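You operate a simulated robot arm through the tools that you are given. There is no shell and no other tool. Be economical: measure what you need, move in short steps, check, and stop when the job is done.

The job below is to be done with a simulated two-armed robot. You get a single attempt, and the scene is never put back.

Task
Put the grey box on the top of the green stand away on the shelf under the side table. Then close the grey drawer. Then put the brown silencer carton from the top of the red cart on the top of the large crate. Then put the brown regulator carton from the top of the steel table on the end of the right wall shelf. Then put the brown valve carton from the top of the green cabinet in the front of the green good tray. Keep to this order. Set down upright: brown silencer carton, brown regulator carton, brown valve carton.

The check looks at the end state, three seconds after you hand in, the way a careful person would. Anything else that was tipped, shoved, dropped, spilled or broken makes it a failure.

Robot
Two 7-joint arms with vacuum grippers on one trunk, on a base that drives. Base frame: it is fixed to the floor where the robot stands at the start and does not move with it; the origin is under the middle of the robot, x ahead of it, y to its left, z up. Units: mm, rad, N and s.
The left shoulder is at the start at [70, 174, 1029], the right one opposite. With the tool pointing down near the work surface each hand reaches from about 340 to 800 mm from the robot's upright axis, wherever it stands, measured 20 degrees to its own side. Places, roughly: brown regulator carton [3000, -750, 1000]; brown silencer carton [2250, -1500, 750]; brown valve carton [2750, -6750, 1000]; end of the right wall shelf (23x15 cm) [2720, 1840, 800]; front of the green good tray (14x13 cm) [1920, -4700, 800]; grey box (9x9x5 cm) [500, 100, 800]; grey drawer [-1000, -600, 400]; shelf under the side table [-1500, 1600, 300]; top of the large crate [2200, -2800, 600]. Payload 3.5 kg a hand.
Tool frame (each hand has its own): the origin (TCP) lies in the middle of the cups' lips, and z points out of the cups. The gripper has 2 cups of 32 mm across, covering 32 by 80 mm (tool x, y); the bellows give 10 mm. With the vacuum on, a cup seals on a smooth face that it is pressed against (1 to 4 N); it does not hold porous or soft things. The pull reaches 76 N.
Orientation is that of the tool frame in the base frame, as a unit quaternion [x, y, z, w]. With the cups facing straight down, the tool's x points along the base's -x, its y along +y and its z along -z.

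Tools
- The arms move only by the tool arm_command. It takes "left_commands", "right_commands" or both (then of equal length, played together; a hand with none holds still); each is a list of rows, each a list of 6 numbers: the shift along the tool's x, y, z in mm, then the turn, a rotation vector about the tool's x, y, z in rad. In form: [[x, y, z, wx, wy, wz], ...]. A call has 1 to 10 rows; each row shifts and turns the commanded pose from where the row before left it, along the tool's axes as they then stand. "left_valve" and "right_valve" are, for a hand that has rows, the vacuum: 1 switches it on, 0 off, set as the call begins (left out, the last holds). A row lasts 0.2 s, in which the tool goes at most 50 mm and 0.15 rad; a call with a longer step from one row to the next is refused whole, and so is a gripper value outside its range. A pose out of reach is approached as far as the arm can. The call stops where the force on the tool passes 40 N (or 10 N more than at its start, if that is more) or the arm is blocked; 0.2 s more then pass. The pull builds up within a second once a cup has sealed. Time passes only in rows, and 0.2 s behind the last, so rows that do not move give it time. It gives the time, the measured TCP pose, the force on the tool (base axes) and the pull of the vacuum at its end, in the units of the frame above (readings bear some noise), with the torque about the TCP (base axes, N m) and any sound that the robot's microphone picked up, and new pictures: "show" is both (left out), scene, wrist or none (wrist: the cameras of the hands that moved).
- Cameras (640 x 400 px; columns grow to the right, rows downward): "scene" is now at [83, -73.3, 1330.3]; the picture's right is [-0.92, -0.39, 0.00], its down [-0.29, 0.67, -0.68] and it looks along [0.27, -0.63, -0.73] (base axes); focal length 214 px, centre (320, 200). "left" rides on the left gripper at [74, -19, -110] in its tool frame; the picture's right is [0.25, 0.97, 0.00], its down [-0.77, 0.20, -0.60] and it looks along [-0.58, 0.15, 0.80] (tool axes); focal length 218 px, centre (320, 200). "right" rides on the right gripper at [74, 19, -110] in its tool frame; the picture's right is [-0.25, 0.97, 0.00], its down [-0.77, -0.20, -0.60] and it looks along [-0.59, -0.15, 0.80] (tool axes); focal length 218 px, centre (320, 200). There is no depth. A picture from a camera that has moved, and an enlarged one, comes with that camera's place and axes in the base frame and with its lens.
- slide_trunk(by): slides the trunk up (or, below 0, down) by that many mm; the arms and the scene camera ride with it, the base frame stays. It gives what a move gives, with no picture.
- steer(legs): drives the robot by 1 to 6 legs, each [ahead, turn to the left] in mm and rad, along the robot's own axes; the way and the turn of a leg run together, so that a leg with both is an arc; at most 1500 mm and 3.142 rad a leg. The arms and the cameras ride along, it lands a little off, and it stops where it bumps. It gives what a move gives, and a new picture of the scene camera.
- aim_head(pan, tilt): turns the head with the scene camera to pan (to the left, within 1.501 rad either way) and tilt (down, from -0.506 to 1.204), counted from straight ahead of the robot. It gives what a move gives, and a new picture of the scene camera.
- enlarge(camera, box): a new picture of the part [left, top, right, bottom] of that camera's present view, enlarged. The clock stands still meanwhile.
- hand_in(): hands the job in; it is judged then, once.

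Work in short steps. Places have to be worked out from the pictures, the camera data and where the tool is seen: move nearer, look again, correct. Check each grasp and each placing, and mend what went wrong. You have 165 turns and 260 pictures in all, those below and enlarged ones among them. Switch the vacuum off and draw the arms clear of the work before you hand the job in, unless the task says otherwise.

The tools are called after ">>>" as name(argument=value, ...) on one line, values as JSON. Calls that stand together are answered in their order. arm_command: Moves the arms, as the interface text tells. Its arguments: {"type":"object","properties":{"left_commands":{"type":"array","items":{"type":"array","items":{"type":"number"}}},"left_valve":{"type":"number"},"right_commands":{"type":"array","items":{"type":"array","items":{"type":"number"}}},"right_valve":{"type":"number"},"show":{"type":"string","enum":["both","scene","wrist","none"]}},"required":[]} The other tools are called the same way: slide_trunk (by) slides the trunk up or down; steer (legs) drives the base; aim_head (pan, tilt) turns the head that bears the scene camera; enlarge (camera, box) takes an enlarged picture of a part of a camera's view; hand_in () hands the job in.

At the start:

```text
t: 0.0
left_tcp_pos: [513.4, -52.4, 1061.9]
left_orientation: [-0.003, 1.0, 0.0, 0.0]
left_wrist_force: [0.2, 0.0, -0.5]
left_wrist_torque: [-0.02, -0.01, 0.0]
left_pull: 0.0
right_tcp_pos: [399.0, -492.1, 1011.2]
right_orientation: [-0.002, 1.0, 0.0, 0.0]
right_wrist_force: [0.8, 0.0, 0.2]
right_wrist_torque: [-0.06, 0.04, 0.01]
right_pull: 0.1
trunk travel left (down, up): [-525.0, 315.0]
robot x, y, heading: [1.9, -4.5, -0.0]
head pan, tilt: [-1.168, 0.82]
```

scene: 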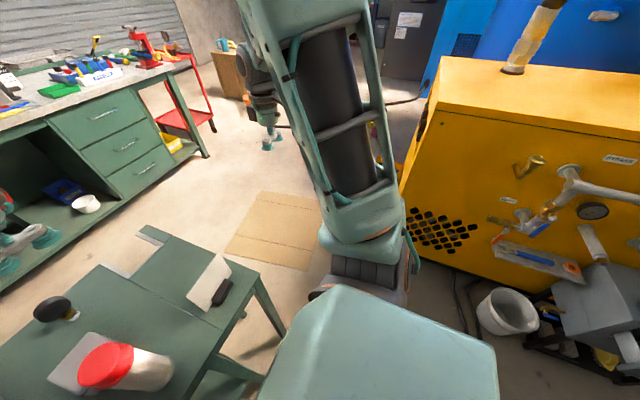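
right: 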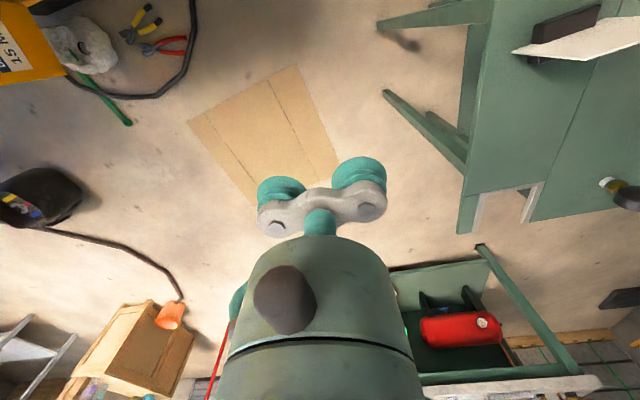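
left: 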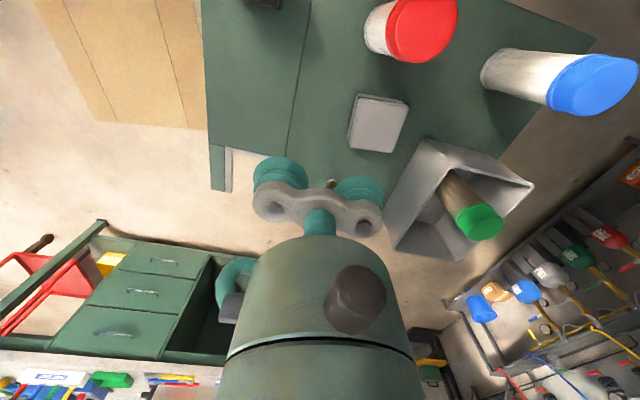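

The left wrist view shows the grey box near (378,123), roughly at [528,53,800]. I enlarge it to get its corners and tilt.

>>> enlarge(camera="left", box=[280, 60, 480, 185])

>>> aim_head(pan=0.0, tilt=0.8)

```text
3.20 times, centred on (380, 122) of left
camera zoom: at [439.1, -72.4, 1173.0], right [-0.26, 0.97, 0.0], down [0.77, 0.21, 0.6], along [0.58, 0.16, -0.8], focal length 698 px, centre (128, 448)
```

zoom: 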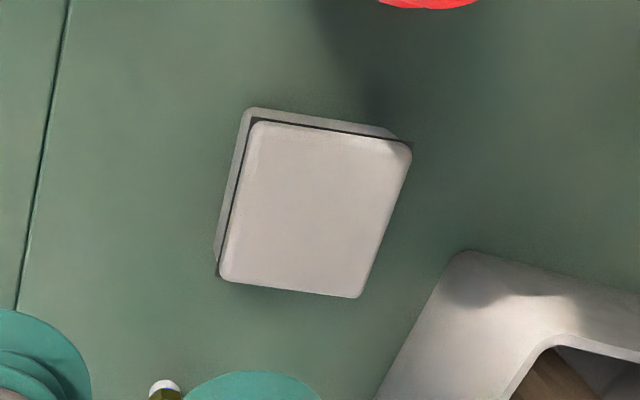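

```text
t: 1.4
left_tcp_pos: [513.6, -51.7, 1063.4]
left_orientation: [-0.002, 1.0, 0.0, 0.0]
left_wrist_force: [-0.8, 0.2, 0.7]
left_wrist_torque: [-0.03, -0.01, 0.01]
left_pull: 0.0
right_tcp_pos: [399.1, -491.2, 1010.7]
right_orientation: [-0.003, 1.0, 0.0, 0.0]
right_wrist_force: [0.1, -1.0, -0.1]
right_wrist_torque: [0.0, 0.0, 0.0]
right_pull: 0.1
trunk travel left (down, up): [-525.0, 315.0]
robot x, y, heading: [0.2, -1.4, -0.006]
head pan, tilt: [0.0, 0.799]
camera scene: at [132.4, 0.0, 1331.9], right [0.0, -1.0, 0.0], down [-0.72, 0.0, -0.7], along [0.7, 0.0, -0.72], focal length 214 px, centre (320, 200)
```

scene: 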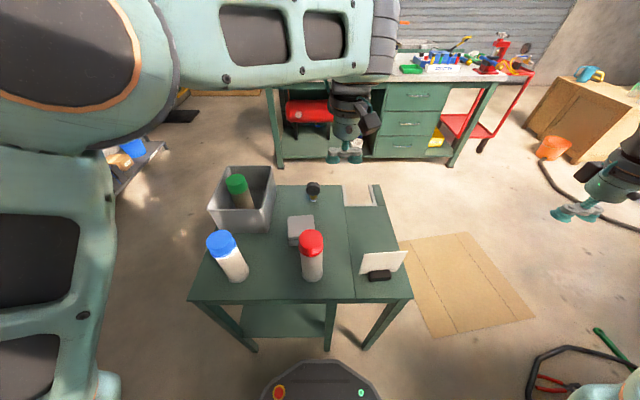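

The box is turned about +0.13 rad, with a red bottle close on the robot side. I enlarge the scene to pin down heights and clearances.

>>> enlarge(camera="scene", box=[180, 150, 420, 300])

```text
2.67 times, centred on (300, 225) of scene
camera zoom: at [132.4, 0.0, 1331.9], right [0.0, -1.0, 0.0], down [-0.72, 0.0, -0.7], along [0.7, 0.0, -0.72], focal length 572 px, centre (373, 133)
```

zoom: 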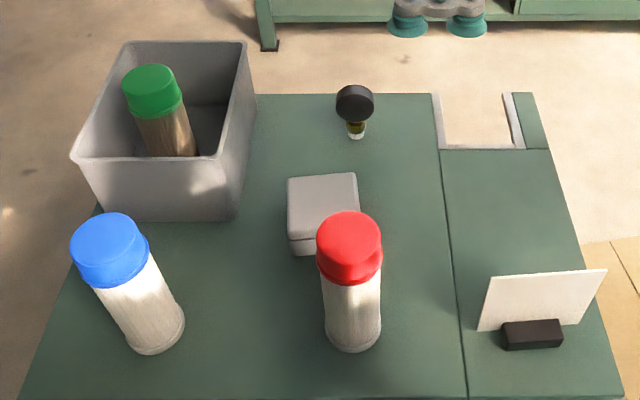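

The box top comes out at about [535,57,796], and the red bottle at about [413,23] rises to about 933, so the arm should reach over it steeply. I raise the trunk, then turn the hand so that its camera side faces -y.

>>> slide_trunk(by=220)

>>> arm_command(left_commands=[[0, 0, 0, 0, 0, -0.15], [0, 0, 0, 0, 0, -0.15], [0, 0, 0, 0, 0, -0.15], [0, 0, 0, 0, 0, -0.15], [0, 0, 0, 0, 0, -0.15], [0, 0, 0, 0, 0, -0.15], [0, 0, 0, 0, 0, -0.15], [0, 0, 0, 0, 0, -0.15], [0, 0, 0, 0, 0, -0.15], [0, 0, 0, 0, 0, -0.15]], show="none")

```text
t: 3.7
left_tcp_pos: [513.2, -52.2, 1282.7]
left_orientation: [-0.003, 1.0, 0.0, 0.0]
left_wrist_force: [0.6, -0.5, 0.4]
left_wrist_torque: [-0.02, -0.01, -0.04]
left_pull: 0.1
right_tcp_pos: [398.4, -491.9, 1232.3]
right_orientation: [-0.002, 1.0, 0.0, 0.0]
right_wrist_force: [-0.5, 0.5, -0.2]
right_wrist_torque: [-0.01, -0.01, 0.0]
right_pull: 0.0
trunk travel left (down, up): [-745.0, 95.0]
robot x, y, heading: [1.5, 4.4, 0.001]
head pan, tilt: [0.0, 0.799]
```

```text
t: 5.9
left_tcp_pos: [513.3, -50.1, 1282.6]
left_orientation: [-0.684, 0.73, -0.002, 0.001]
left_wrist_force: [-0.4, -0.4, 0.5]
left_wrist_torque: [0.0, -0.01, 0.0]
left_pull: 0.0
right_tcp_pos: [399.3, -493.0, 1231.8]
right_orientation: [-0.002, 1.0, 0.0, 0.0]
right_wrist_force: [0.0, 0.0, -0.2]
right_wrist_torque: [-0.01, 0.03, 0.01]
right_pull: 0.0
trunk travel left (down, up): [-745.0, 95.0]
robot x, y, heading: [1.4, -2.7, 0.001]
head pan, tilt: [0.0, 0.799]
```

The hand has turned as wanted. I finish the alignment to the box and come down over it to about z 960.

>>> arm_command(left_commands=[[0, 0, 0, 0, 0, -0.1], [0, 0, 0, 0, 0, -0.1], [-13, -4.6, 40, 0, 0, 0], [-13, -4.6, 40, 0, 0, 0], [-13, -4.6, 40, 0, 0, 0], [-13, -4.6, 40, 0, 0, 0], [-13, -4.6, 40, 0, 0, 0], [-13, -4.6, 40, 0, 0, 0], [-13, -4.6, 40, 0, 0, 0], [-13, -4.6, 40, 0, 0, 0]])

```text
t: 8.1
left_tcp_pos: [537.4, 56.7, 960.2]
left_orientation: [0.752, -0.659, 0.001, 0.0]
left_wrist_force: [-0.3, 0.3, -0.6]
left_wrist_torque: [-0.01, -0.02, 0.0]
left_pull: 0.1
right_tcp_pos: [399.2, -491.0, 1231.8]
right_orientation: [-0.002, 1.0, -0.001, 0.001]
right_wrist_force: [0.8, -0.1, 0.5]
right_wrist_torque: [0.01, 0.02, 0.01]
right_pull: 0.0
trunk travel left (down, up): [-745.0, 95.0]
robot x, y, heading: [-2.3, 0.1, -0.004]
head pan, tilt: [0.0, 0.799]
camera scene: at [133.8, 0.8, 1551.9], right [0.0, -1.0, 0.0], down [-0.72, 0.0, -0.7], along [0.7, 0.0, -0.72], focal length 214 px, centre (320, 200)
camera left: at [565.1, -15.1, 1071.1], right [-0.93, -0.38, 0.0], down [-0.3, 0.74, 0.6], along [-0.23, 0.56, -0.8], focal length 218 px, centre (320, 200)
```

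scene: 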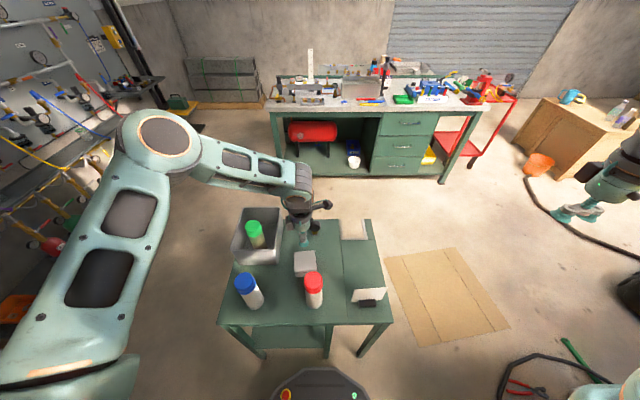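
left: 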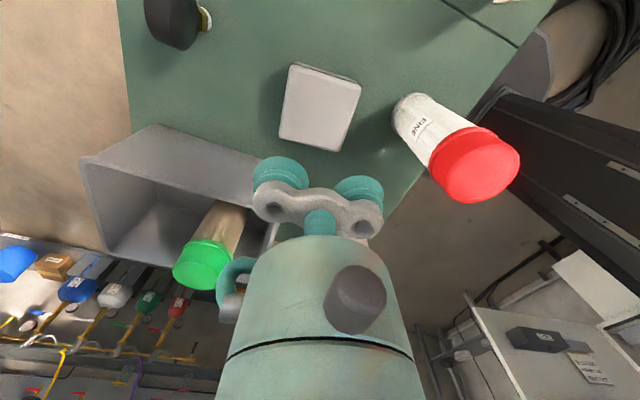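

The box sits under the cups within a few mm. I go down with the vacuum on in steps, watching for contact.

>>> arm_command(left_commands=[[0, 0, 40, 0, 0, 0], [0, 0, 40, 0, 0, 0], [0, 0, 40, 0, 0, 0], [0, 0, 20, 0, 0, 0], [0, 0, 10, 0, 0, 0], [0, 0, 5, 0, 0, 0], [0, 0, 0, 0, 0, 0]], left_valve=1, show="wrist")

```text
t: 9.7
left_tcp_pos: [535.7, 56.7, 808.6]
left_orientation: [0.752, -0.659, 0.0, -0.001]
left_wrist_force: [-0.5, -0.4, -0.4]
left_wrist_torque: [-0.01, -0.04, 0.02]
left_pull: 0.1
right_tcp_pos: [398.5, -491.6, 1232.5]
right_orientation: [-0.001, 1.0, 0.001, 0.0]
right_wrist_force: [0.4, 0.1, -0.4]
right_wrist_torque: [0.0, 0.0, 0.02]
right_pull: 0.0
trunk travel left (down, up): [-745.0, 95.0]
robot x, y, heading: [-0.1, 1.9, -0.001]
head pan, tilt: [0.0, 0.799]
camera left: at [564.0, -14.5, 917.9], right [-0.93, -0.38, 0.0], down [-0.3, 0.74, 0.6], along [-0.23, 0.56, -0.8], focal length 218 px, centre (320, 200)
```

left: 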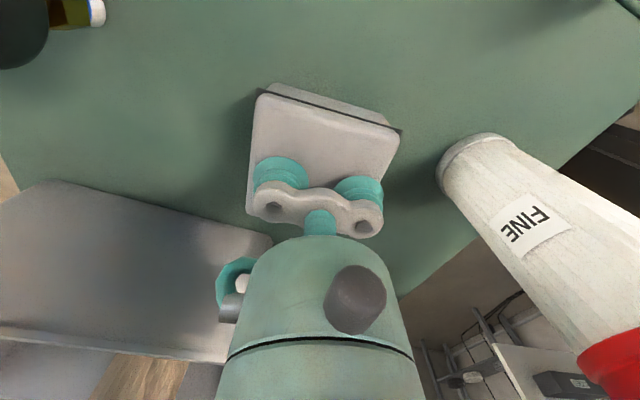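

By the box's size in this view, its top is near z 780. I shift 4 mm and go on down gently.

>>> arm_command(left_commands=[[-4, 0, 8, 0, 0, 0], [0, 0, 7, 0, 0, 0], [0, 0, 5, 0, 0, 0], [0, 0, 4, 0, 0, 0], [0, 0, 0, 0, 0, 0]], show="none")

```text
t: 10.4
left_tcp_pos: [538.9, 59.4, 800.0]
left_orientation: [0.753, -0.658, 0.005, -0.002]
left_wrist_force: [-12.1, 2.4, 32.7]
left_wrist_torque: [0.21, -0.01, 0.04]
left_pull: 75.5
right_tcp_pos: [395.8, -492.0, 1232.9]
right_orientation: [-0.002, 1.0, 0.0, 0.001]
right_wrist_force: [-0.1, -0.1, 0.3]
right_wrist_torque: [0.02, -0.01, -0.01]
right_pull: 0.1
trunk travel left (down, up): [-745.0, 95.0]
robot x, y, heading: [-3.6, -4.2, -0.001]
head pan, tilt: [0.0, 0.799]
stopped in row 3 (left hand): the force on the tool passed its limit at 48 N (the readings are from after the stop); the commanded pose is now the measured one
```

Both cups sealed (pull 75 N). I lift straight up and check.

>>> arm_command(left_commands=[[0, 0, -5, 0, 0, 0], [0, 0, -15, 0, 0, 0], [0, 0, -30, 0, 0, 0], [0, 0, -40, 0, 0, 0], [0, 0, -50, 0, 0, 0], [0, 0, -50, 0, 0, 0], [0, 0, -50, 0, 0, 0], [0, 0, -50, 0, 0, 0]])

```text
t: 12.2
left_tcp_pos: [534.8, 61.2, 1086.6]
left_orientation: [0.753, -0.658, 0.003, -0.002]
left_wrist_force: [-0.3, 0.3, -1.2]
left_wrist_torque: [-0.03, -0.01, 0.0]
left_pull: 75.5
right_tcp_pos: [396.3, -491.7, 1232.4]
right_orientation: [-0.001, 1.0, 0.0, 0.002]
right_wrist_force: [-0.1, 1.0, 0.6]
right_wrist_torque: [-0.02, -0.03, -0.02]
right_pull: 0.0
trunk travel left (down, up): [-745.0, 95.0]
robot x, y, heading: [1.2, 0.4, 0.005]
head pan, tilt: [0.0, 0.799]
camera scene: at [130.2, -0.1, 1552.1], right [0.0, -1.0, 0.0], down [-0.72, 0.0, -0.7], along [0.7, 0.0, -0.72], focal length 214 px, centre (320, 200)
camera left: at [561.8, -10.8, 1197.5], right [-0.92, -0.38, -0.01], down [-0.31, 0.74, 0.6], along [-0.22, 0.56, -0.8], focal length 218 px, centre (320, 200)
```

scene: 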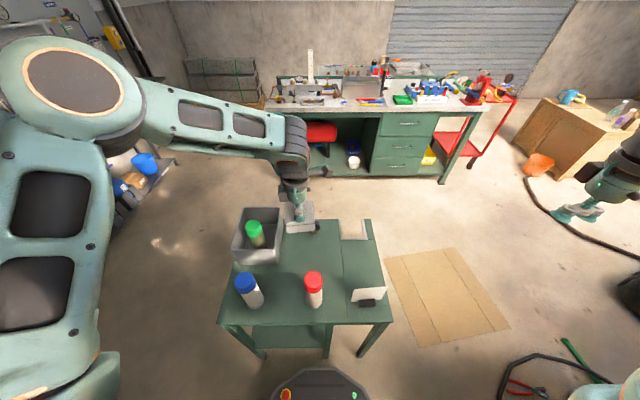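
left: 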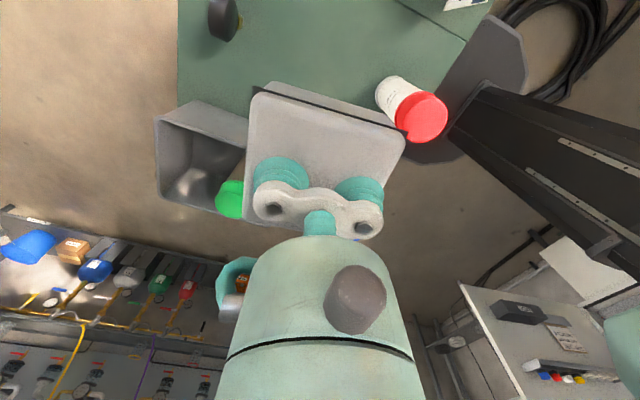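

Held. Next I look around for the side table, which lies behind and to the left.

>>> aim_head(pan=1.5, tilt=0.5)

>>> aim_head(pan=-1.5, tilt=0.5)

```text
t: 13.8
left_tcp_pos: [536.5, 59.8, 1085.3]
left_orientation: [0.753, -0.658, 0.003, -0.002]
left_wrist_force: [-0.7, 0.0, -0.9]
left_wrist_torque: [-0.01, -0.01, 0.03]
left_pull: 75.6
right_tcp_pos: [399.3, -490.5, 1230.7]
right_orientation: [-0.002, 1.0, 0.0, -0.001]
right_wrist_force: [-0.3, -0.9, 0.0]
right_wrist_torque: [-0.02, 0.0, 0.01]
right_pull: 0.1
trunk travel left (down, up): [-745.0, 95.0]
robot x, y, heading: [-0.9, 2.3, 0.0]
head pan, tilt: [1.499, 0.499]
camera scene: at [58.2, 90.8, 1577.9], right [1.0, -0.07, 0.0], down [-0.03, -0.48, -0.88], along [0.06, 0.88, -0.48], focal length 214 px, centre (320, 200)
```

scene: 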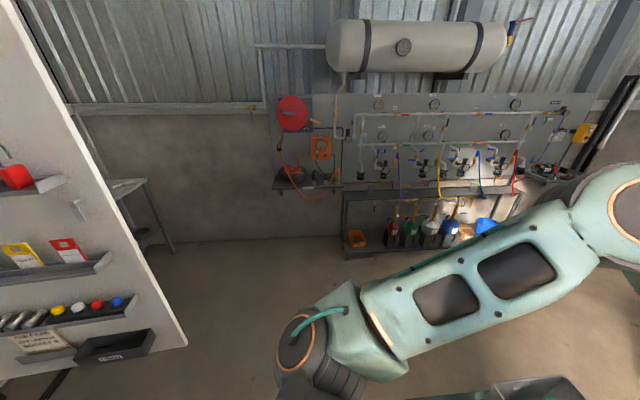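

```text
t: 16.4
left_tcp_pos: [536.7, 59.8, 1085.2]
left_orientation: [0.753, -0.658, 0.003, -0.003]
left_wrist_force: [0.1, -0.2, -0.7]
left_wrist_torque: [-0.02, 0.0, -0.02]
left_pull: 75.5
right_tcp_pos: [399.1, -490.9, 1231.4]
right_orientation: [-0.002, 1.0, 0.0, 0.0]
right_wrist_force: [-0.1, 0.2, 0.0]
right_wrist_torque: [-0.01, -0.02, -0.04]
right_pull: 0.1
trunk travel left (down, up): [-745.0, 95.0]
robot x, y, heading: [-2.8, 1.0, -0.002]
head pan, tilt: [-1.499, 0.499]
camera scene: at [58.3, -90.7, 1577.9], right [-1.0, -0.07, 0.0], down [-0.03, 0.48, -0.88], along [0.06, -0.88, -0.48], focal length 214 px, centre (320, 200)
```

scene: 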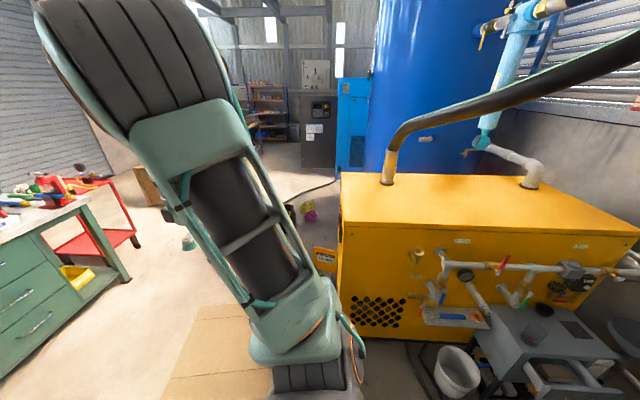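

A white board (lower corner about [-560,718]) runs along -x, with the side table behind it against the wall at y≈2080. I tuck both hands in before driving.

>>> arm_command(left_commands=[[0, 25, 0, 0, 0, 0], [0, 25, 0, 0, 0, 0], [0, 25, 0, 0, 0, 0], [0, 25, 0, 0, 0, 0], [0, 25, 0, 0, 0, 0], [0, 25, 0, 0, 0, 0]], right_commands=[[0, 45, 0, 0, 0, 0], [0, 45, 0, 0, 0, 0], [0, 45, 0, 0, 0, 0], [0, 45, 0, 0, 0, 0], [0, 45, 0, 0, 0, 0], [0, 45, 0, 0, 0, 0]], show="none")

>>> aim_head(pan=0.0, tilt=0.7)

```text
t: 17.8
left_tcp_pos: [387.4, 39.5, 1083.8]
left_orientation: [0.753, -0.658, 0.002, -0.002]
left_wrist_force: [-0.4, -0.3, -0.8]
left_wrist_torque: [0.01, 0.03, 0.01]
left_pull: 75.2
right_tcp_pos: [412.8, -235.3, 1221.4]
right_orientation: [0.006, 1.0, 0.021, -0.003]
right_wrist_force: [-0.3, 0.9, 0.0]
right_wrist_torque: [0.01, 0.04, -0.01]
right_pull: 0.1
right hand out of reach, approached as far as the arm can: row 6
trunk travel left (down, up): [-745.0, 95.0]
robot x, y, heading: [0.3, 0.7, -0.003]
head pan, tilt: [-1.499, 0.499]
```

```text
t: 19.4
left_tcp_pos: [389.2, 39.1, 1084.8]
left_orientation: [0.753, -0.658, 0.004, -0.003]
left_wrist_force: [0.0, -0.3, -0.7]
left_wrist_torque: [0.0, -0.03, 0.0]
left_pull: 75.2
right_tcp_pos: [413.4, -229.6, 1224.7]
right_orientation: [0.002, 1.0, 0.02, -0.001]
right_wrist_force: [0.1, 0.4, 0.1]
right_wrist_torque: [-0.01, 0.0, -0.01]
right_pull: 0.0
trunk travel left (down, up): [-745.0, 95.0]
robot x, y, heading: [2.6, 0.2, 0.0]
head pan, tilt: [0.0, 0.7]
camera scene: at [136.6, 0.1, 1560.2], right [0.0, -1.0, 0.0], down [-0.64, 0.0, -0.76], along [0.76, 0.0, -0.64], focal length 214 px, centre (320, 200)
```

scene: 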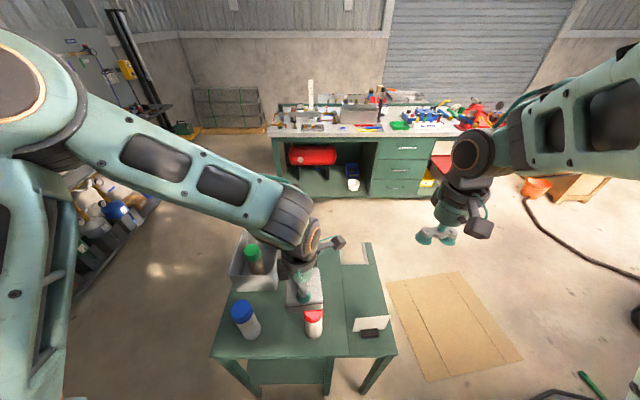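

Both arms are tucked well above the bottles. I back off a little from the stand and turn left by half to check the way.

>>> steer(legs=[[-120, 0], [0, 0.9]])

```text
t: 22.9
left_tcp_pos: [90.1, 329.1, 1084.1]
left_orientation: [0.964, -0.265, 0.002, -0.004]
left_wrist_force: [0.7, 0.2, -1.2]
left_wrist_torque: [0.01, 0.0, -0.01]
left_pull: 75.5
right_tcp_pos: [318.8, 180.6, 1222.9]
right_orientation: [-0.433, 0.901, 0.018, -0.009]
right_wrist_force: [0.2, 0.4, 0.6]
right_wrist_torque: [-0.02, 0.05, 0.0]
right_pull: 0.1
trunk travel left (down, up): [-745.0, 95.0]
robot x, y, heading: [-118.2, -0.3, 0.901]
head pan, tilt: [0.0, 0.7]
camera scene: at [-33.8, 105.8, 1560.2], right [0.78, -0.62, 0.0], down [-0.4, -0.5, -0.76], along [0.47, 0.6, -0.64], focal length 214 px, centre (320, 200)
```

scene: 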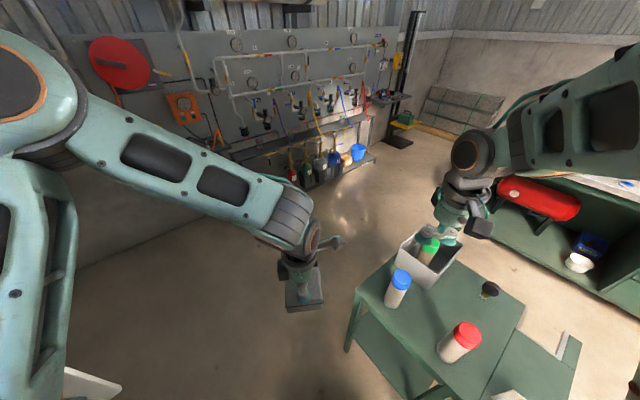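

The way toward +y is clear between the stand and the board corner. I drive at a slight angle away from the board, then turn to face -x.

>>> steer(legs=[[0, 0.45], [1300, 0]])

>>> steer(legs=[[0, 1.6]])

```text
t: 30.7
left_tcp_pos: [214.8, 1645.5, 1084.2]
left_orientation: [0.999, -0.046, 0.002, -0.004]
left_wrist_force: [0.2, 0.2, -0.4]
left_wrist_torque: [0.0, -0.02, -0.01]
left_pull: 75.8
right_tcp_pos: [485.2, 1608.9, 1224.2]
right_orientation: [-0.621, 0.784, 0.017, -0.015]
right_wrist_force: [-0.4, 0.0, -1.3]
right_wrist_torque: [0.01, 0.02, 0.01]
right_pull: 0.1
trunk travel left (down, up): [-745.0, 95.0]
robot x, y, heading: [172.1, 1257.0, 1.346]
head pan, tilt: [0.0, 0.7]
camera scene: at [199.4, 1389.3, 1560.2], right [0.97, -0.22, 0.0], down [-0.14, -0.63, -0.77], along [0.17, 0.75, -0.64], focal length 214 px, centre (320, 200)
```

scene: 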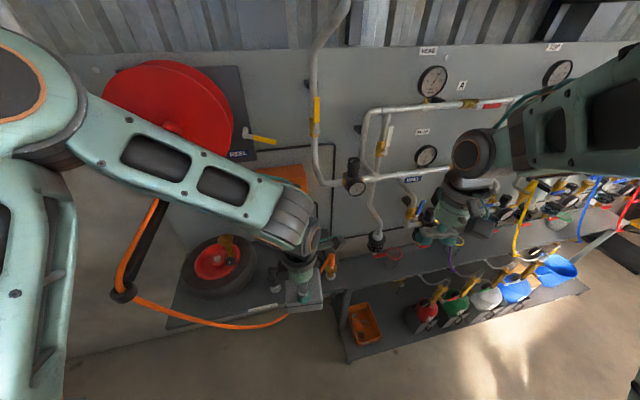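

```text
t: 35.0
left_tcp_pos: [-221.3, 1295.9, 1082.9]
left_orientation: [0.73, 0.683, -0.001, -0.004]
left_wrist_force: [0.3, -0.2, -1.6]
left_wrist_torque: [-0.01, -0.01, -0.01]
left_pull: 75.8
right_tcp_pos: [-191.1, 1566.6, 1224.3]
right_orientation: [0.994, -0.103, -0.002, 0.023]
right_wrist_force: [-0.5, -0.2, -0.1]
right_wrist_torque: [0.0, 0.0, -0.01]
right_pull: 0.1
trunk travel left (down, up): [-745.0, 95.0]
robot x, y, heading: [169.7, 1255.1, 2.939]
head pan, tilt: [0.0, 0.7]
camera scene: at [37.1, 1285.2, 1560.2], right [0.2, 0.98, 0.0], down [0.63, -0.13, -0.76], along [-0.75, 0.15, -0.64], focal length 214 px, centre (320, 200)
```

scene: 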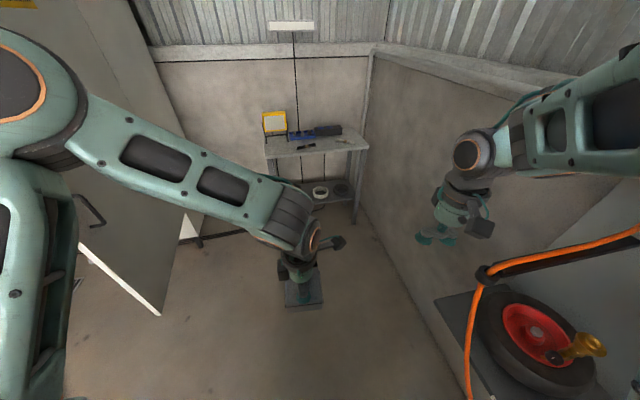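

The side table is ahead, with its front edge at about x -1400, y 1200–1940 and top at about z 785. I drive closer and straighten to face -x.

>>> steer(legs=[[750, 0], [0, 0.2]])

>>> aim_head(pan=0, tilt=0.9)

```text
t: 39.8
left_tcp_pos: [-948.7, 1363.5, 1083.1]
left_orientation: [0.657, 0.754, -0.002, -0.002]
left_wrist_force: [-0.7, 0.7, -0.9]
left_wrist_torque: [-0.03, 0.0, 0.03]
left_pull: 75.5
right_tcp_pos: [-974.6, 1636.0, 1223.0]
right_orientation: [1.0, -0.001, 0.001, 0.025]
right_wrist_force: [-1.2, -0.3, -0.5]
right_wrist_torque: [0.01, 0.03, 0.04]
right_pull: 0.1
trunk travel left (down, up): [-745.0, 95.0]
robot x, y, heading: [-558.6, 1405.6, -3.136]
head pan, tilt: [0.0, 0.7]
camera scene: at [-694.5, 1405.5, 1560.1], right [0.0, 1.0, 0.0], down [0.64, 0.0, -0.76], along [-0.76, 0.0, -0.64], focal length 214 px, centre (320, 200)
```

scene: 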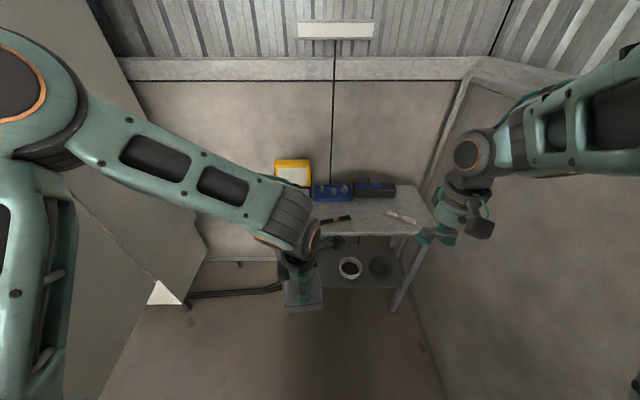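

```text
t: 40.5
left_tcp_pos: [-949.1, 1363.0, 1083.6]
left_orientation: [0.657, 0.754, -0.002, -0.004]
left_wrist_force: [0.4, 0.3, -1.6]
left_wrist_torque: [-0.01, 0.05, 0.0]
left_pull: 75.7
right_tcp_pos: [-975.4, 1633.9, 1223.2]
right_orientation: [1.0, -0.001, 0.0, 0.025]
right_wrist_force: [0.4, -0.1, 0.4]
right_wrist_torque: [0.0, -0.03, -0.02]
right_pull: 0.1
trunk travel left (down, up): [-745.0, 95.0]
robot x, y, heading: [-559.4, 1406.7, -3.136]
head pan, tilt: [0.0, 0.901]
camera scene: at [-684.4, 1404.3, 1544.1], right [0.0, 1.0, 0.0], down [0.78, 0.0, -0.62], along [-0.62, 0.0, -0.78], focal length 214 px, centre (320, 200)
```

scene: 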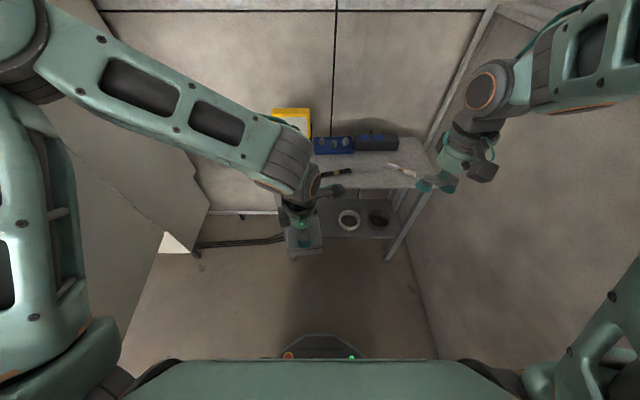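

I lower the trunk to look under the table top and bring the hand to shelf height.

>>> slide_trunk(by=-480)

>>> aim_head(pan=0, tilt=0.6)

```text
refused: -480 is not a number from -400 to 400
```

```text
t: 41.3
left_tcp_pos: [-947.7, 1363.4, 1084.1]
left_orientation: [0.656, 0.755, -0.002, -0.003]
left_wrist_force: [-0.9, 1.0, -0.4]
left_wrist_torque: [-0.01, 0.01, -0.02]
left_pull: 75.4
right_tcp_pos: [-973.5, 1635.1, 1223.1]
right_orientation: [1.0, -0.001, 0.001, 0.023]
right_wrist_force: [-0.5, 0.1, 1.3]
right_wrist_torque: [-0.03, 0.0, 0.0]
right_pull: 0.0
trunk travel left (down, up): [-745.0, 95.0]
robot x, y, heading: [-562.2, 1406.4, -3.134]
head pan, tilt: [0.0, 0.6]
camera scene: at [-697.1, 1405.2, 1568.8], right [0.0, 1.0, 0.0], down [0.57, 0.0, -0.82], along [-0.82, 0.0, -0.57], focal length 214 px, centre (320, 200)
```

scene: 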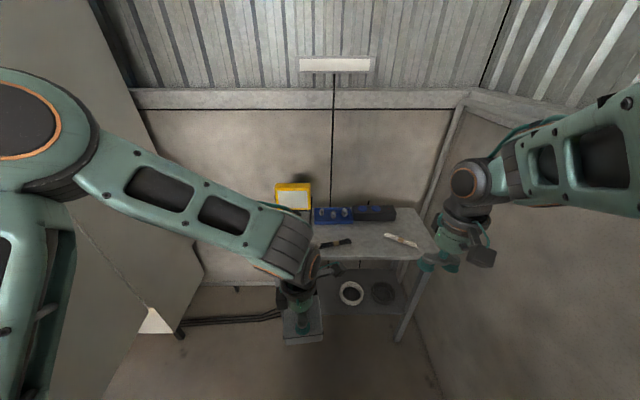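

The limit is 400 mm per slide, so I go in two.

>>> slide_trunk(by=-400)

>>> slide_trunk(by=-180)

>>> aim_head(pan=0, tilt=0.45)

```text
t: 45.2
left_tcp_pos: [-948.7, 1364.2, 684.4]
left_orientation: [0.657, 0.754, -0.003, -0.003]
left_wrist_force: [0.2, 0.5, -1.4]
left_wrist_torque: [0.0, -0.01, 0.0]
left_pull: 75.0
right_tcp_pos: [-972.6, 1634.8, 823.3]
right_orientation: [1.0, -0.001, 0.0, 0.023]
right_wrist_force: [-0.9, -0.9, 0.1]
right_wrist_torque: [-0.01, 0.01, 0.01]
right_pull: 0.0
trunk travel left (down, up): [-345.0, 495.0]
robot x, y, heading: [-561.7, 1404.4, -3.14]
head pan, tilt: [0.0, 0.6]
```

```text
t: 47.2
left_tcp_pos: [-947.9, 1363.2, 503.7]
left_orientation: [0.657, 0.754, -0.001, -0.003]
left_wrist_force: [0.2, -0.7, -0.6]
left_wrist_torque: [-0.01, 0.01, 0.01]
left_pull: 75.5
right_tcp_pos: [-974.7, 1634.5, 644.4]
right_orientation: [1.0, -0.001, 0.001, 0.024]
right_wrist_force: [0.6, 0.2, -0.6]
right_wrist_torque: [0.06, -0.02, 0.02]
right_pull: 0.1
trunk travel left (down, up): [-165.0, 675.0]
robot x, y, heading: [-559.1, 1400.0, -3.143]
head pan, tilt: [0.0, 0.6]
```

```text
t: 47.9
left_tcp_pos: [-947.4, 1362.5, 504.2]
left_orientation: [0.656, 0.754, -0.002, -0.003]
left_wrist_force: [-0.4, -0.4, -0.6]
left_wrist_torque: [0.0, 0.02, 0.01]
left_pull: 75.4
right_tcp_pos: [-974.5, 1634.2, 644.6]
right_orientation: [1.0, -0.001, 0.001, 0.024]
right_wrist_force: [0.3, -0.1, -0.7]
right_wrist_torque: [0.01, 0.01, -0.03]
right_pull: 0.0
trunk travel left (down, up): [-165.0, 675.0]
robot x, y, heading: [-560.6, 1400.6, -3.137]
head pan, tilt: [0.0, 0.45]
camera scene: at [-700.7, 1405.0, 1002.3], right [0.0, 1.0, 0.0], down [0.44, 0.0, -0.9], along [-0.9, 0.0, -0.44], focal length 214 px, centre (320, 200)
```

scene: 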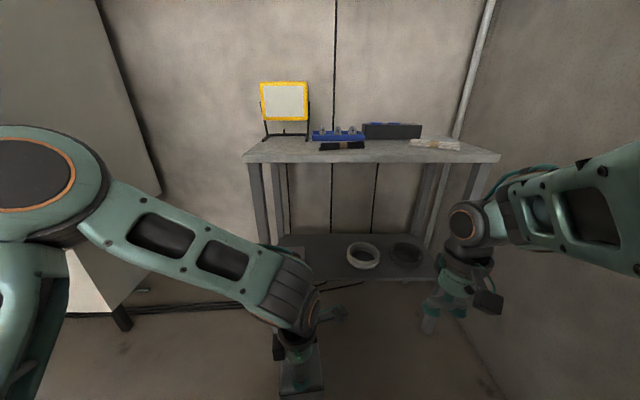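

I can see the shelf, with a white and a black roll on its right part and the left half seemingly free. I enlarge to get its edges.

>>> enlarge(camera="scene", box=[230, 130, 510, 305])

```text
2.29 times, centred on (370, 218) of scene
camera zoom: at [-700.7, 1405.0, 1002.3], right [0.0, 1.0, 0.0], down [0.44, 0.0, -0.9], along [-0.9, 0.0, -0.44], focal length 490 px, centre (206, 160)
```

zoom: 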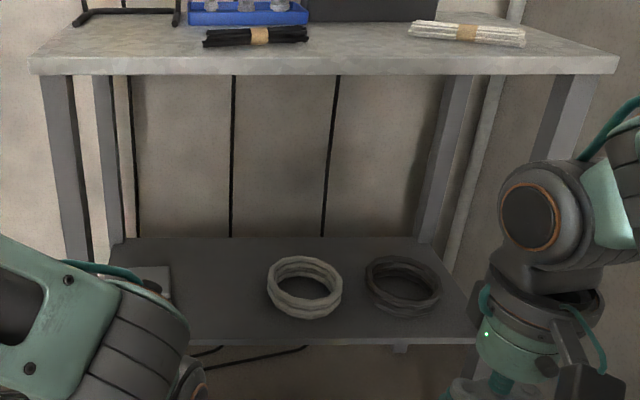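

There may be something flat and grey at the shelf's left, hidden by my arm. I turn the hand so that its camera looks ahead to the table.

>>> arm_command(left_commands=[[0, 0, 0, 0, 0, 0.15], [0, 0, 0, 0, 0, 0.15], [0, 0, 0, 0, 0, 0.15], [0, 0, 0, 0, 0, 0.15], [0, 0, 0, 0, 0, 0.15], [0, 0, 0, 0, 0, 0.15], [0, 0, 0, 0, 0, 0.15], [0, 0, 0, 0, 0, 0.15], [0, 0, 0, 0, 0, 0.15], [0, 0, 0, 0, 0, 0.15]], show="none")

>>> arm_command(left_commands=[[0, 0, 0, 0, 0, 0.1], [0, 0, 0, 0, 0, 0.1], [0, 0, 0, 0, 0, 0]], show="both")

```text
t: 50.1
left_tcp_pos: [-948.2, 1362.1, 504.1]
left_orientation: [0.995, 0.104, -0.003, -0.001]
left_wrist_force: [0.3, -0.3, -1.1]
left_wrist_torque: [0.02, 0.0, 0.01]
left_pull: 75.1
right_tcp_pos: [-974.9, 1635.5, 643.7]
right_orientation: [1.0, 0.0, 0.001, 0.024]
right_wrist_force: [-0.4, 0.4, -0.5]
right_wrist_torque: [0.01, 0.02, -0.01]
right_pull: 0.1
trunk travel left (down, up): [-165.0, 675.0]
robot x, y, heading: [-560.3, 1402.7, -3.134]
head pan, tilt: [0.0, 0.45]
```

```text
t: 50.9
left_tcp_pos: [-948.6, 1363.2, 503.8]
left_orientation: [1.0, 0.005, -0.004, -0.001]
left_wrist_force: [0.3, -1.0, -1.2]
left_wrist_torque: [0.05, -0.03, -0.04]
left_pull: 75.2
right_tcp_pos: [-974.4, 1634.5, 644.6]
right_orientation: [1.0, -0.001, 0.0, 0.024]
right_wrist_force: [-0.5, 0.3, 0.6]
right_wrist_torque: [-0.02, -0.01, 0.02]
right_pull: 0.1
trunk travel left (down, up): [-165.0, 675.0]
robot x, y, heading: [-563.7, 1403.7, -3.142]
head pan, tilt: [0.0, 0.45]
camera scene: at [-700.7, 1405.0, 1002.4], right [0.0, 1.0, 0.0], down [0.44, 0.0, -0.9], along [-0.9, 0.0, -0.44], focal length 214 px, centre (320, 200)
camera left: at [-875.0, 1382.1, 613.6], right [0.26, -0.97, 0.0], down [-0.76, -0.21, 0.61], along [-0.59, -0.16, -0.79], focal length 218 px, centre (320, 200)
```

scene: 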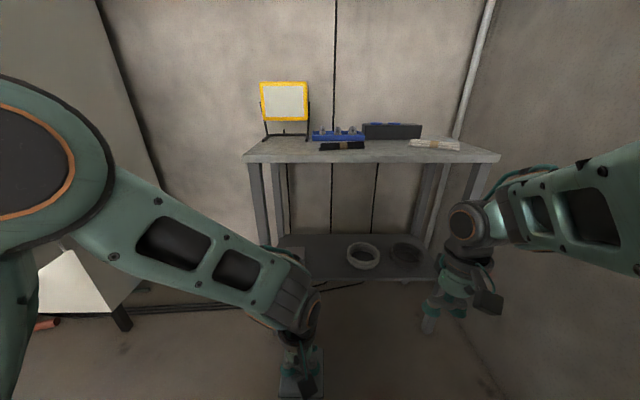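
left: 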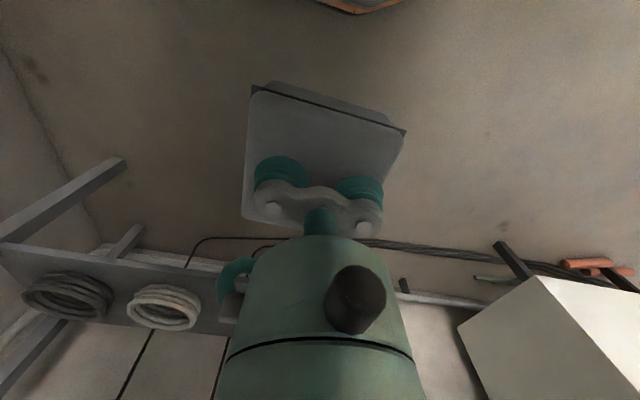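

I enlarge the shelf's left part again, now that the forearm has shifted a bit.

>>> enlarge(camera="scene", box=[240, 200, 400, 300])

```text
4.00 times, centred on (320, 250) of scene
camera zoom: at [-700.7, 1405.0, 1002.4], right [0.0, 1.0, 0.0], down [0.44, 0.0, -0.9], along [-0.9, 0.0, -0.44], focal length 858 px, centre (320, 0)
```

zoom: 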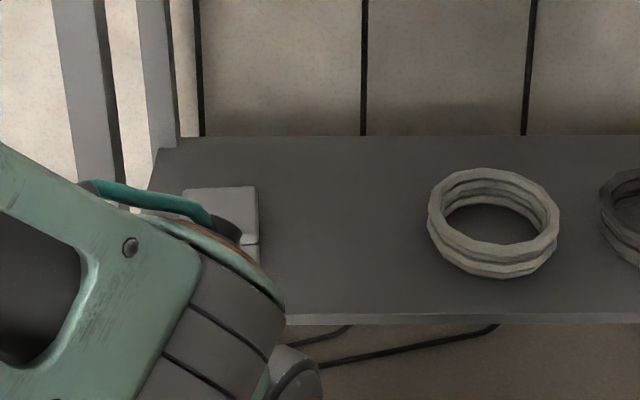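

There's another grey object at the left of the shelf, so the free gap spans y≈1335–1530. I enlarge the left wrist view to fix the shelf's height and front edge.

>>> enlarge(camera="left", box=[0, 200, 240, 350])

```text
2.67 times, centred on (120, 275) of left
camera zoom: at [-875.0, 1382.1, 613.6], right [0.26, -0.97, 0.0], down [-0.76, -0.21, 0.61], along [-0.59, -0.16, -0.79], focal length 582 px, centre (853, 0)
```

zoom: 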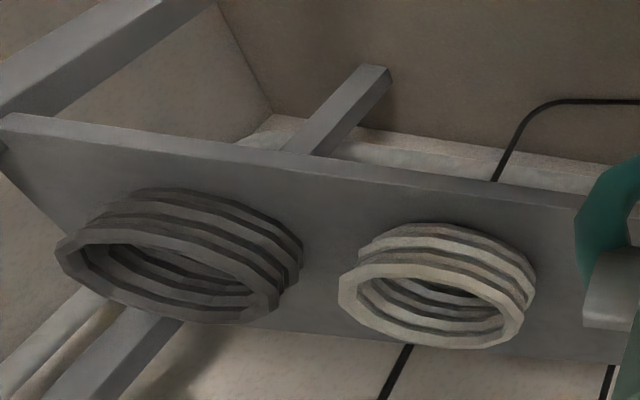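

The shelf comes out at z≈345 with its front edge at x≈-1325, and the gap's middle is at y≈1430. I lower the trunk 50 mm and drive 200 mm nearer.

>>> slide_trunk(by=-50)

>>> steer(legs=[[200, 0]])

>>> arm_command(left_commands=[[0, -35, 0, 0, 0, 0], [0, -32, 0, 0, 0, 0], [0, 0, 0, 0, 0, 0]], show="wrist")

```text
t: 51.8
left_tcp_pos: [-947.5, 1364.1, 454.5]
left_orientation: [1.0, 0.006, -0.004, 0.0]
left_wrist_force: [1.1, -0.5, -1.2]
left_wrist_torque: [0.0, -0.01, 0.02]
left_pull: 75.1
right_tcp_pos: [-975.2, 1634.0, 594.5]
right_orientation: [1.0, -0.001, 0.001, 0.024]
right_wrist_force: [0.6, -0.8, 0.4]
right_wrist_torque: [-0.01, -0.03, -0.02]
right_pull: 0.0
trunk travel left (down, up): [-115.0, 725.0]
robot x, y, heading: [-558.4, 1403.7, -3.136]
head pan, tilt: [0.0, 0.45]
```

```text
t: 53.4
left_tcp_pos: [-1147.1, 1362.3, 453.9]
left_orientation: [1.0, 0.005, -0.003, 0.0]
left_wrist_force: [0.2, 0.9, -1.3]
left_wrist_torque: [0.05, -0.02, 0.0]
left_pull: 75.7
right_tcp_pos: [-1173.1, 1634.7, 593.7]
right_orientation: [1.0, -0.001, 0.002, 0.023]
right_wrist_force: [-0.5, 0.0, -0.2]
right_wrist_torque: [-0.02, -0.03, 0.02]
right_pull: 0.0
trunk travel left (down, up): [-115.0, 725.0]
robot x, y, heading: [-760.8, 1402.3, -3.139]
head pan, tilt: [0.0, 0.45]
camera scene: at [-899.5, 1404.5, 952.3], right [0.0, 1.0, 0.0], down [0.44, 0.0, -0.9], along [-0.9, 0.0, -0.44], focal length 214 px, centre (320, 200)
```

scene: 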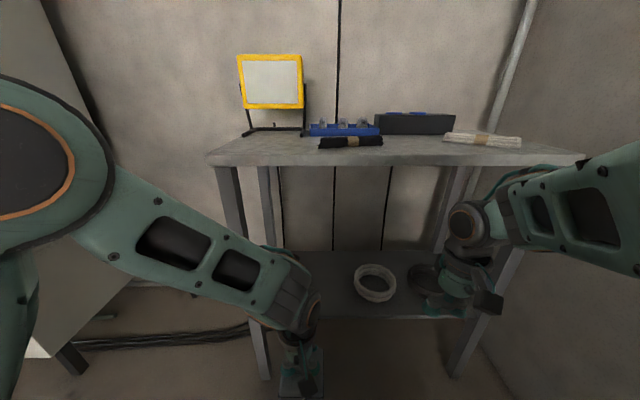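

```text
t: 54.2
left_tcp_pos: [-1147.3, 1430.8, 454.1]
left_orientation: [1.0, 0.005, -0.004, -0.001]
left_wrist_force: [0.1, 0.0, -1.3]
left_wrist_torque: [0.05, 0.0, -0.01]
left_pull: 75.6
right_tcp_pos: [-1173.2, 1634.0, 593.6]
right_orientation: [1.0, -0.002, 0.001, 0.023]
right_wrist_force: [0.2, 0.2, 0.4]
right_wrist_torque: [-0.03, 0.0, -0.02]
right_pull: 0.1
trunk travel left (down, up): [-115.0, 725.0]
robot x, y, heading: [-762.2, 1407.0, -3.141]
head pan, tilt: [0.0, 0.45]
camera left: at [-1074.4, 1449.0, 563.2], right [0.26, -0.97, 0.0], down [-0.76, -0.21, 0.61], along [-0.59, -0.16, -0.79], focal length 218 px, centre (320, 200)
```

left: 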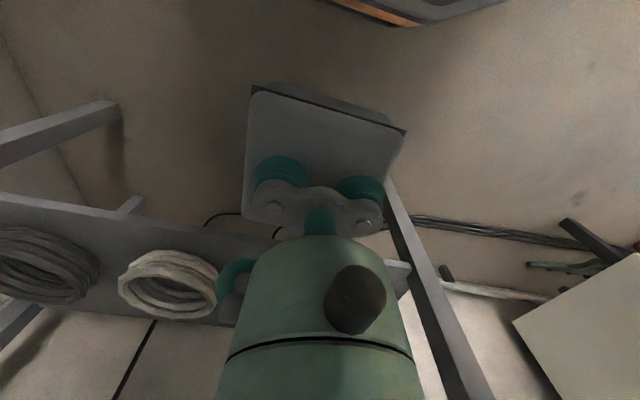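

The geometry is consistent (roll's left edge at y≈1521, shelf front at x≈-1333). I extend the hand straight in over the shelf.

>>> arm_command(left_commands=[[-42, 0, 0, 0, 0, 0], [-42, 0, 0, 0, 0, 0], [-42, 0, 0, 0, 0, 0], [-42, 0, 0, 0, 0, 0], [-42, 0, 0, 0, 0, 0], [-42, 0, 0, 0, 0, 0], [-42, 0, 0, 0, 0, 0], [0, 0, 0, 0, 0, 0]])

```text
t: 56.0
left_tcp_pos: [-1441.7, 1427.6, 456.4]
left_orientation: [1.0, 0.004, -0.003, 0.0]
left_wrist_force: [0.7, -1.6, -1.1]
left_wrist_torque: [0.02, 0.02, 0.0]
left_pull: 76.2
right_tcp_pos: [-1172.6, 1633.1, 593.0]
right_orientation: [1.0, -0.003, 0.002, 0.024]
right_wrist_force: [-1.0, 0.2, -0.9]
right_wrist_torque: [0.0, 0.04, 0.0]
right_pull: 0.1
trunk travel left (down, up): [-115.0, 725.0]
robot x, y, heading: [-758.5, 1403.4, -3.14]
head pan, tilt: [0.0, 0.45]
camera scene: at [-899.5, 1404.4, 952.4], right [0.0, 1.0, 0.0], down [0.44, 0.0, -0.9], along [-0.9, 0.0, -0.44], focal length 214 px, centre (320, 200)
camera left: at [-1368.3, 1446.5, 565.5], right [0.26, -0.97, 0.0], down [-0.77, -0.21, 0.61], along [-0.59, -0.16, -0.79], focal length 218 px, centre (320, 200)
```

scene: 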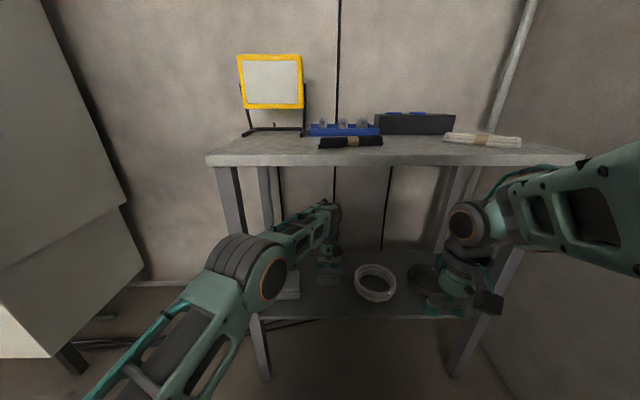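
left: 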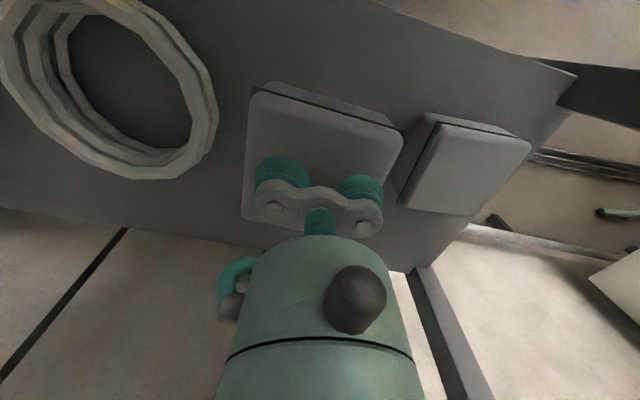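

The held box hangs over the gap with about 45 mm to each side. I lower it until it touches.

>>> arm_command(left_commands=[[0, 0, 20, 0, 0, 0], [0, 0, 15, 0, 0, 0], [0, 0, 7, 0, 0, 0], [0, 0, 5, 0, 0, 0], [0, 0, 0, 0, 0, 0]], show="none")

```text
t: 57.2
left_tcp_pos: [-1442.0, 1427.9, 408.0]
left_orientation: [1.0, 0.004, -0.003, -0.001]
left_wrist_force: [-0.8, -0.5, -0.8]
left_wrist_torque: [0.0, 0.04, 0.0]
left_pull: 75.5
right_tcp_pos: [-1173.0, 1635.2, 592.5]
right_orientation: [1.0, -0.002, 0.001, 0.024]
right_wrist_force: [0.0, -0.9, -0.2]
right_wrist_torque: [0.01, -0.03, 0.01]
right_pull: 0.1
trunk travel left (down, up): [-115.0, 725.0]
robot x, y, heading: [-759.5, 1402.9, -3.137]
head pan, tilt: [0.0, 0.45]
```

No contact yet; I go on in 3 mm steps.

>>> arm_command(left_commands=[[0, 0, 3, 0, 0, 0], [0, 0, 3, 0, 0, 0], [0, 0, 3, 0, 0, 0], [0, 0, 3, 0, 0, 0], [0, 0, 0, 0, 0, 0]], show="wrist")

```text
t: 58.4
left_tcp_pos: [-1442.5, 1427.8, 397.1]
left_orientation: [1.0, 0.004, -0.005, -0.001]
left_wrist_force: [0.1, 0.0, -1.6]
left_wrist_torque: [0.02, 0.0, -0.01]
left_pull: 75.6
right_tcp_pos: [-1173.8, 1634.8, 593.8]
right_orientation: [1.0, -0.002, 0.001, 0.024]
right_wrist_force: [0.3, -0.6, -0.3]
right_wrist_torque: [0.0, 0.01, 0.01]
right_pull: 0.0
trunk travel left (down, up): [-115.0, 725.0]
robot x, y, heading: [-758.6, 1402.8, -3.144]
head pan, tilt: [0.0, 0.45]
camera left: at [-1368.8, 1446.3, 507.0], right [0.26, -0.97, 0.0], down [-0.76, -0.21, 0.61], along [-0.59, -0.16, -0.79], focal length 218 px, centre (320, 200)
```

left: 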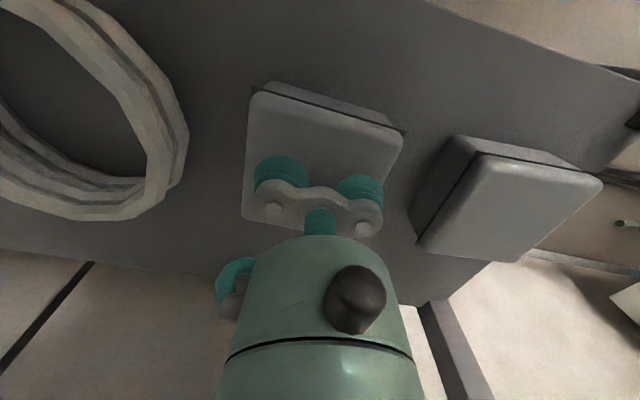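

Still free; the neighbouring box's top looks lower than ours, so I go on.

>>> arm_command(left_commands=[[0, 0, 4, 0, 0, 0], [0, 0, 4, 0, 0, 0], [0, 0, 3, 0, 0, 0], [0, 0, 3, 0, 0, 0], [0, 0, 0, 0, 0, 0]], show="none")

>>> arm_command(left_commands=[[0, 0, 3, 0, 0, 0], [0, 0, 3, 0, 0, 0], [0, 0, 0, 0, 0, 0]], show="none")

```text
t: 59.2
left_tcp_pos: [-1444.1, 1427.2, 394.8]
left_orientation: [1.0, 0.006, -0.01, -0.001]
left_wrist_force: [-1.2, 0.8, 19.1]
left_wrist_torque: [0.21, -0.58, -0.12]
left_pull: 75.2
right_tcp_pos: [-1172.2, 1634.2, 595.0]
right_orientation: [1.0, -0.002, -0.001, 0.023]
right_wrist_force: [0.4, -0.2, 0.2]
right_wrist_torque: [-0.01, 0.05, 0.0]
right_pull: 0.1
trunk travel left (down, up): [-115.0, 725.0]
robot x, y, heading: [-762.0, 1403.3, -3.137]
head pan, tilt: [0.0, 0.45]
stopped in row 4 (left hand): the force on the tool passed its limit at 42 N (the readings are from after the stop); the commanded pose is now the measured one
```

```text
t: 59.8
left_tcp_pos: [-1445.5, 1427.0, 392.9]
left_orientation: [1.0, 0.005, -0.014, -0.003]
left_wrist_force: [-0.1, 0.1, 18.0]
left_wrist_torque: [-0.06, -0.58, 0.01]
left_pull: 75.7
right_tcp_pos: [-1172.0, 1634.6, 594.7]
right_orientation: [1.0, -0.001, -0.001, 0.024]
right_wrist_force: [-0.1, 0.0, -0.5]
right_wrist_torque: [0.02, 0.01, 0.0]
right_pull: 0.2
trunk travel left (down, up): [-115.0, 725.0]
robot x, y, heading: [-757.6, 1403.0, -3.14]
head pan, tilt: [0.0, 0.45]
stopped in row 2 (left hand): the force on the tool passed its limit at 42 N (the readings are from after the stop); the commanded pose is now the measured one
```

The box now bears on the shelf at TCP z≈393. I switch the vacuum off, wait, and rise.

>>> arm_command(left_commands=[[0, 0, -2, 0, 0, 0], [0, 0, 0, 0, 0, 0], [0, 0, 0, 0, 0, 0], [0, 0, 0, 0, 0, 0], [0, 0, 0, 0, 0, 0], [0, 0, -3, 0, 0, 0], [0, 0, -7, 0, 0, 0], [0, 0, -20, 0, 0, 0], [0, 0, -20, 0, 0, 0]], left_valve=0)

```text
t: 61.8
left_tcp_pos: [-1444.4, 1426.7, 440.1]
left_orientation: [1.0, 0.005, -0.011, -0.002]
left_wrist_force: [0.4, 0.3, -0.1]
left_wrist_torque: [-0.02, 0.02, -0.02]
left_pull: 0.0
right_tcp_pos: [-1172.7, 1633.5, 593.2]
right_orientation: [1.0, -0.002, 0.001, 0.023]
right_wrist_force: [-0.6, 0.1, -0.4]
right_wrist_torque: [0.03, -0.01, 0.01]
right_pull: 0.1
trunk travel left (down, up): [-115.0, 725.0]
robot x, y, heading: [-760.9, 1405.5, -3.142]
head pan, tilt: [0.0, 0.45]
camera scene: at [-899.4, 1404.4, 952.3], right [0.0, 1.0, 0.0], down [0.44, 0.0, -0.9], along [-0.9, 0.0, -0.44], focal length 214 px, centre (320, 200)
camera left: at [-1370.0, 1445.3, 549.2], right [0.26, -0.96, -0.01], down [-0.76, -0.21, 0.62], along [-0.6, -0.16, -0.79], focal length 218 px, centre (320, 200)
```

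scene: 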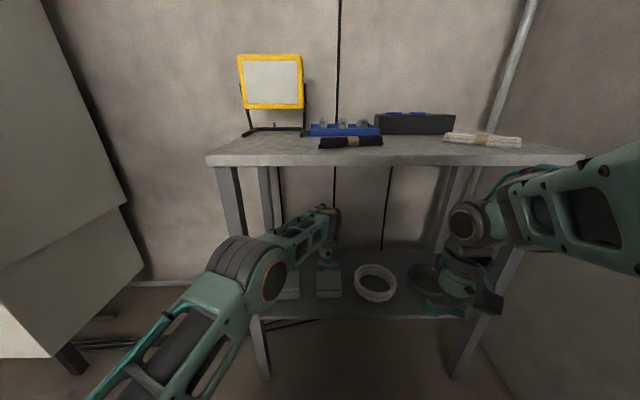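
left: 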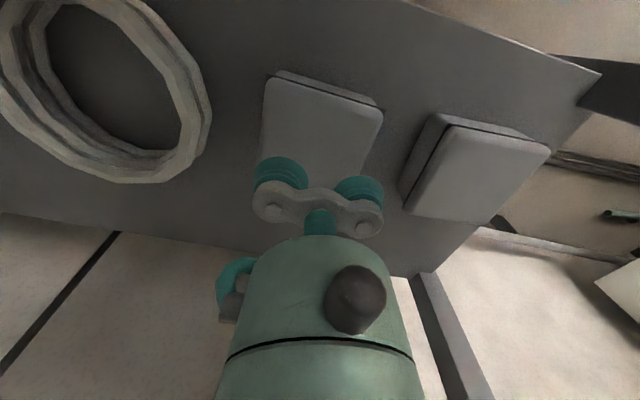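

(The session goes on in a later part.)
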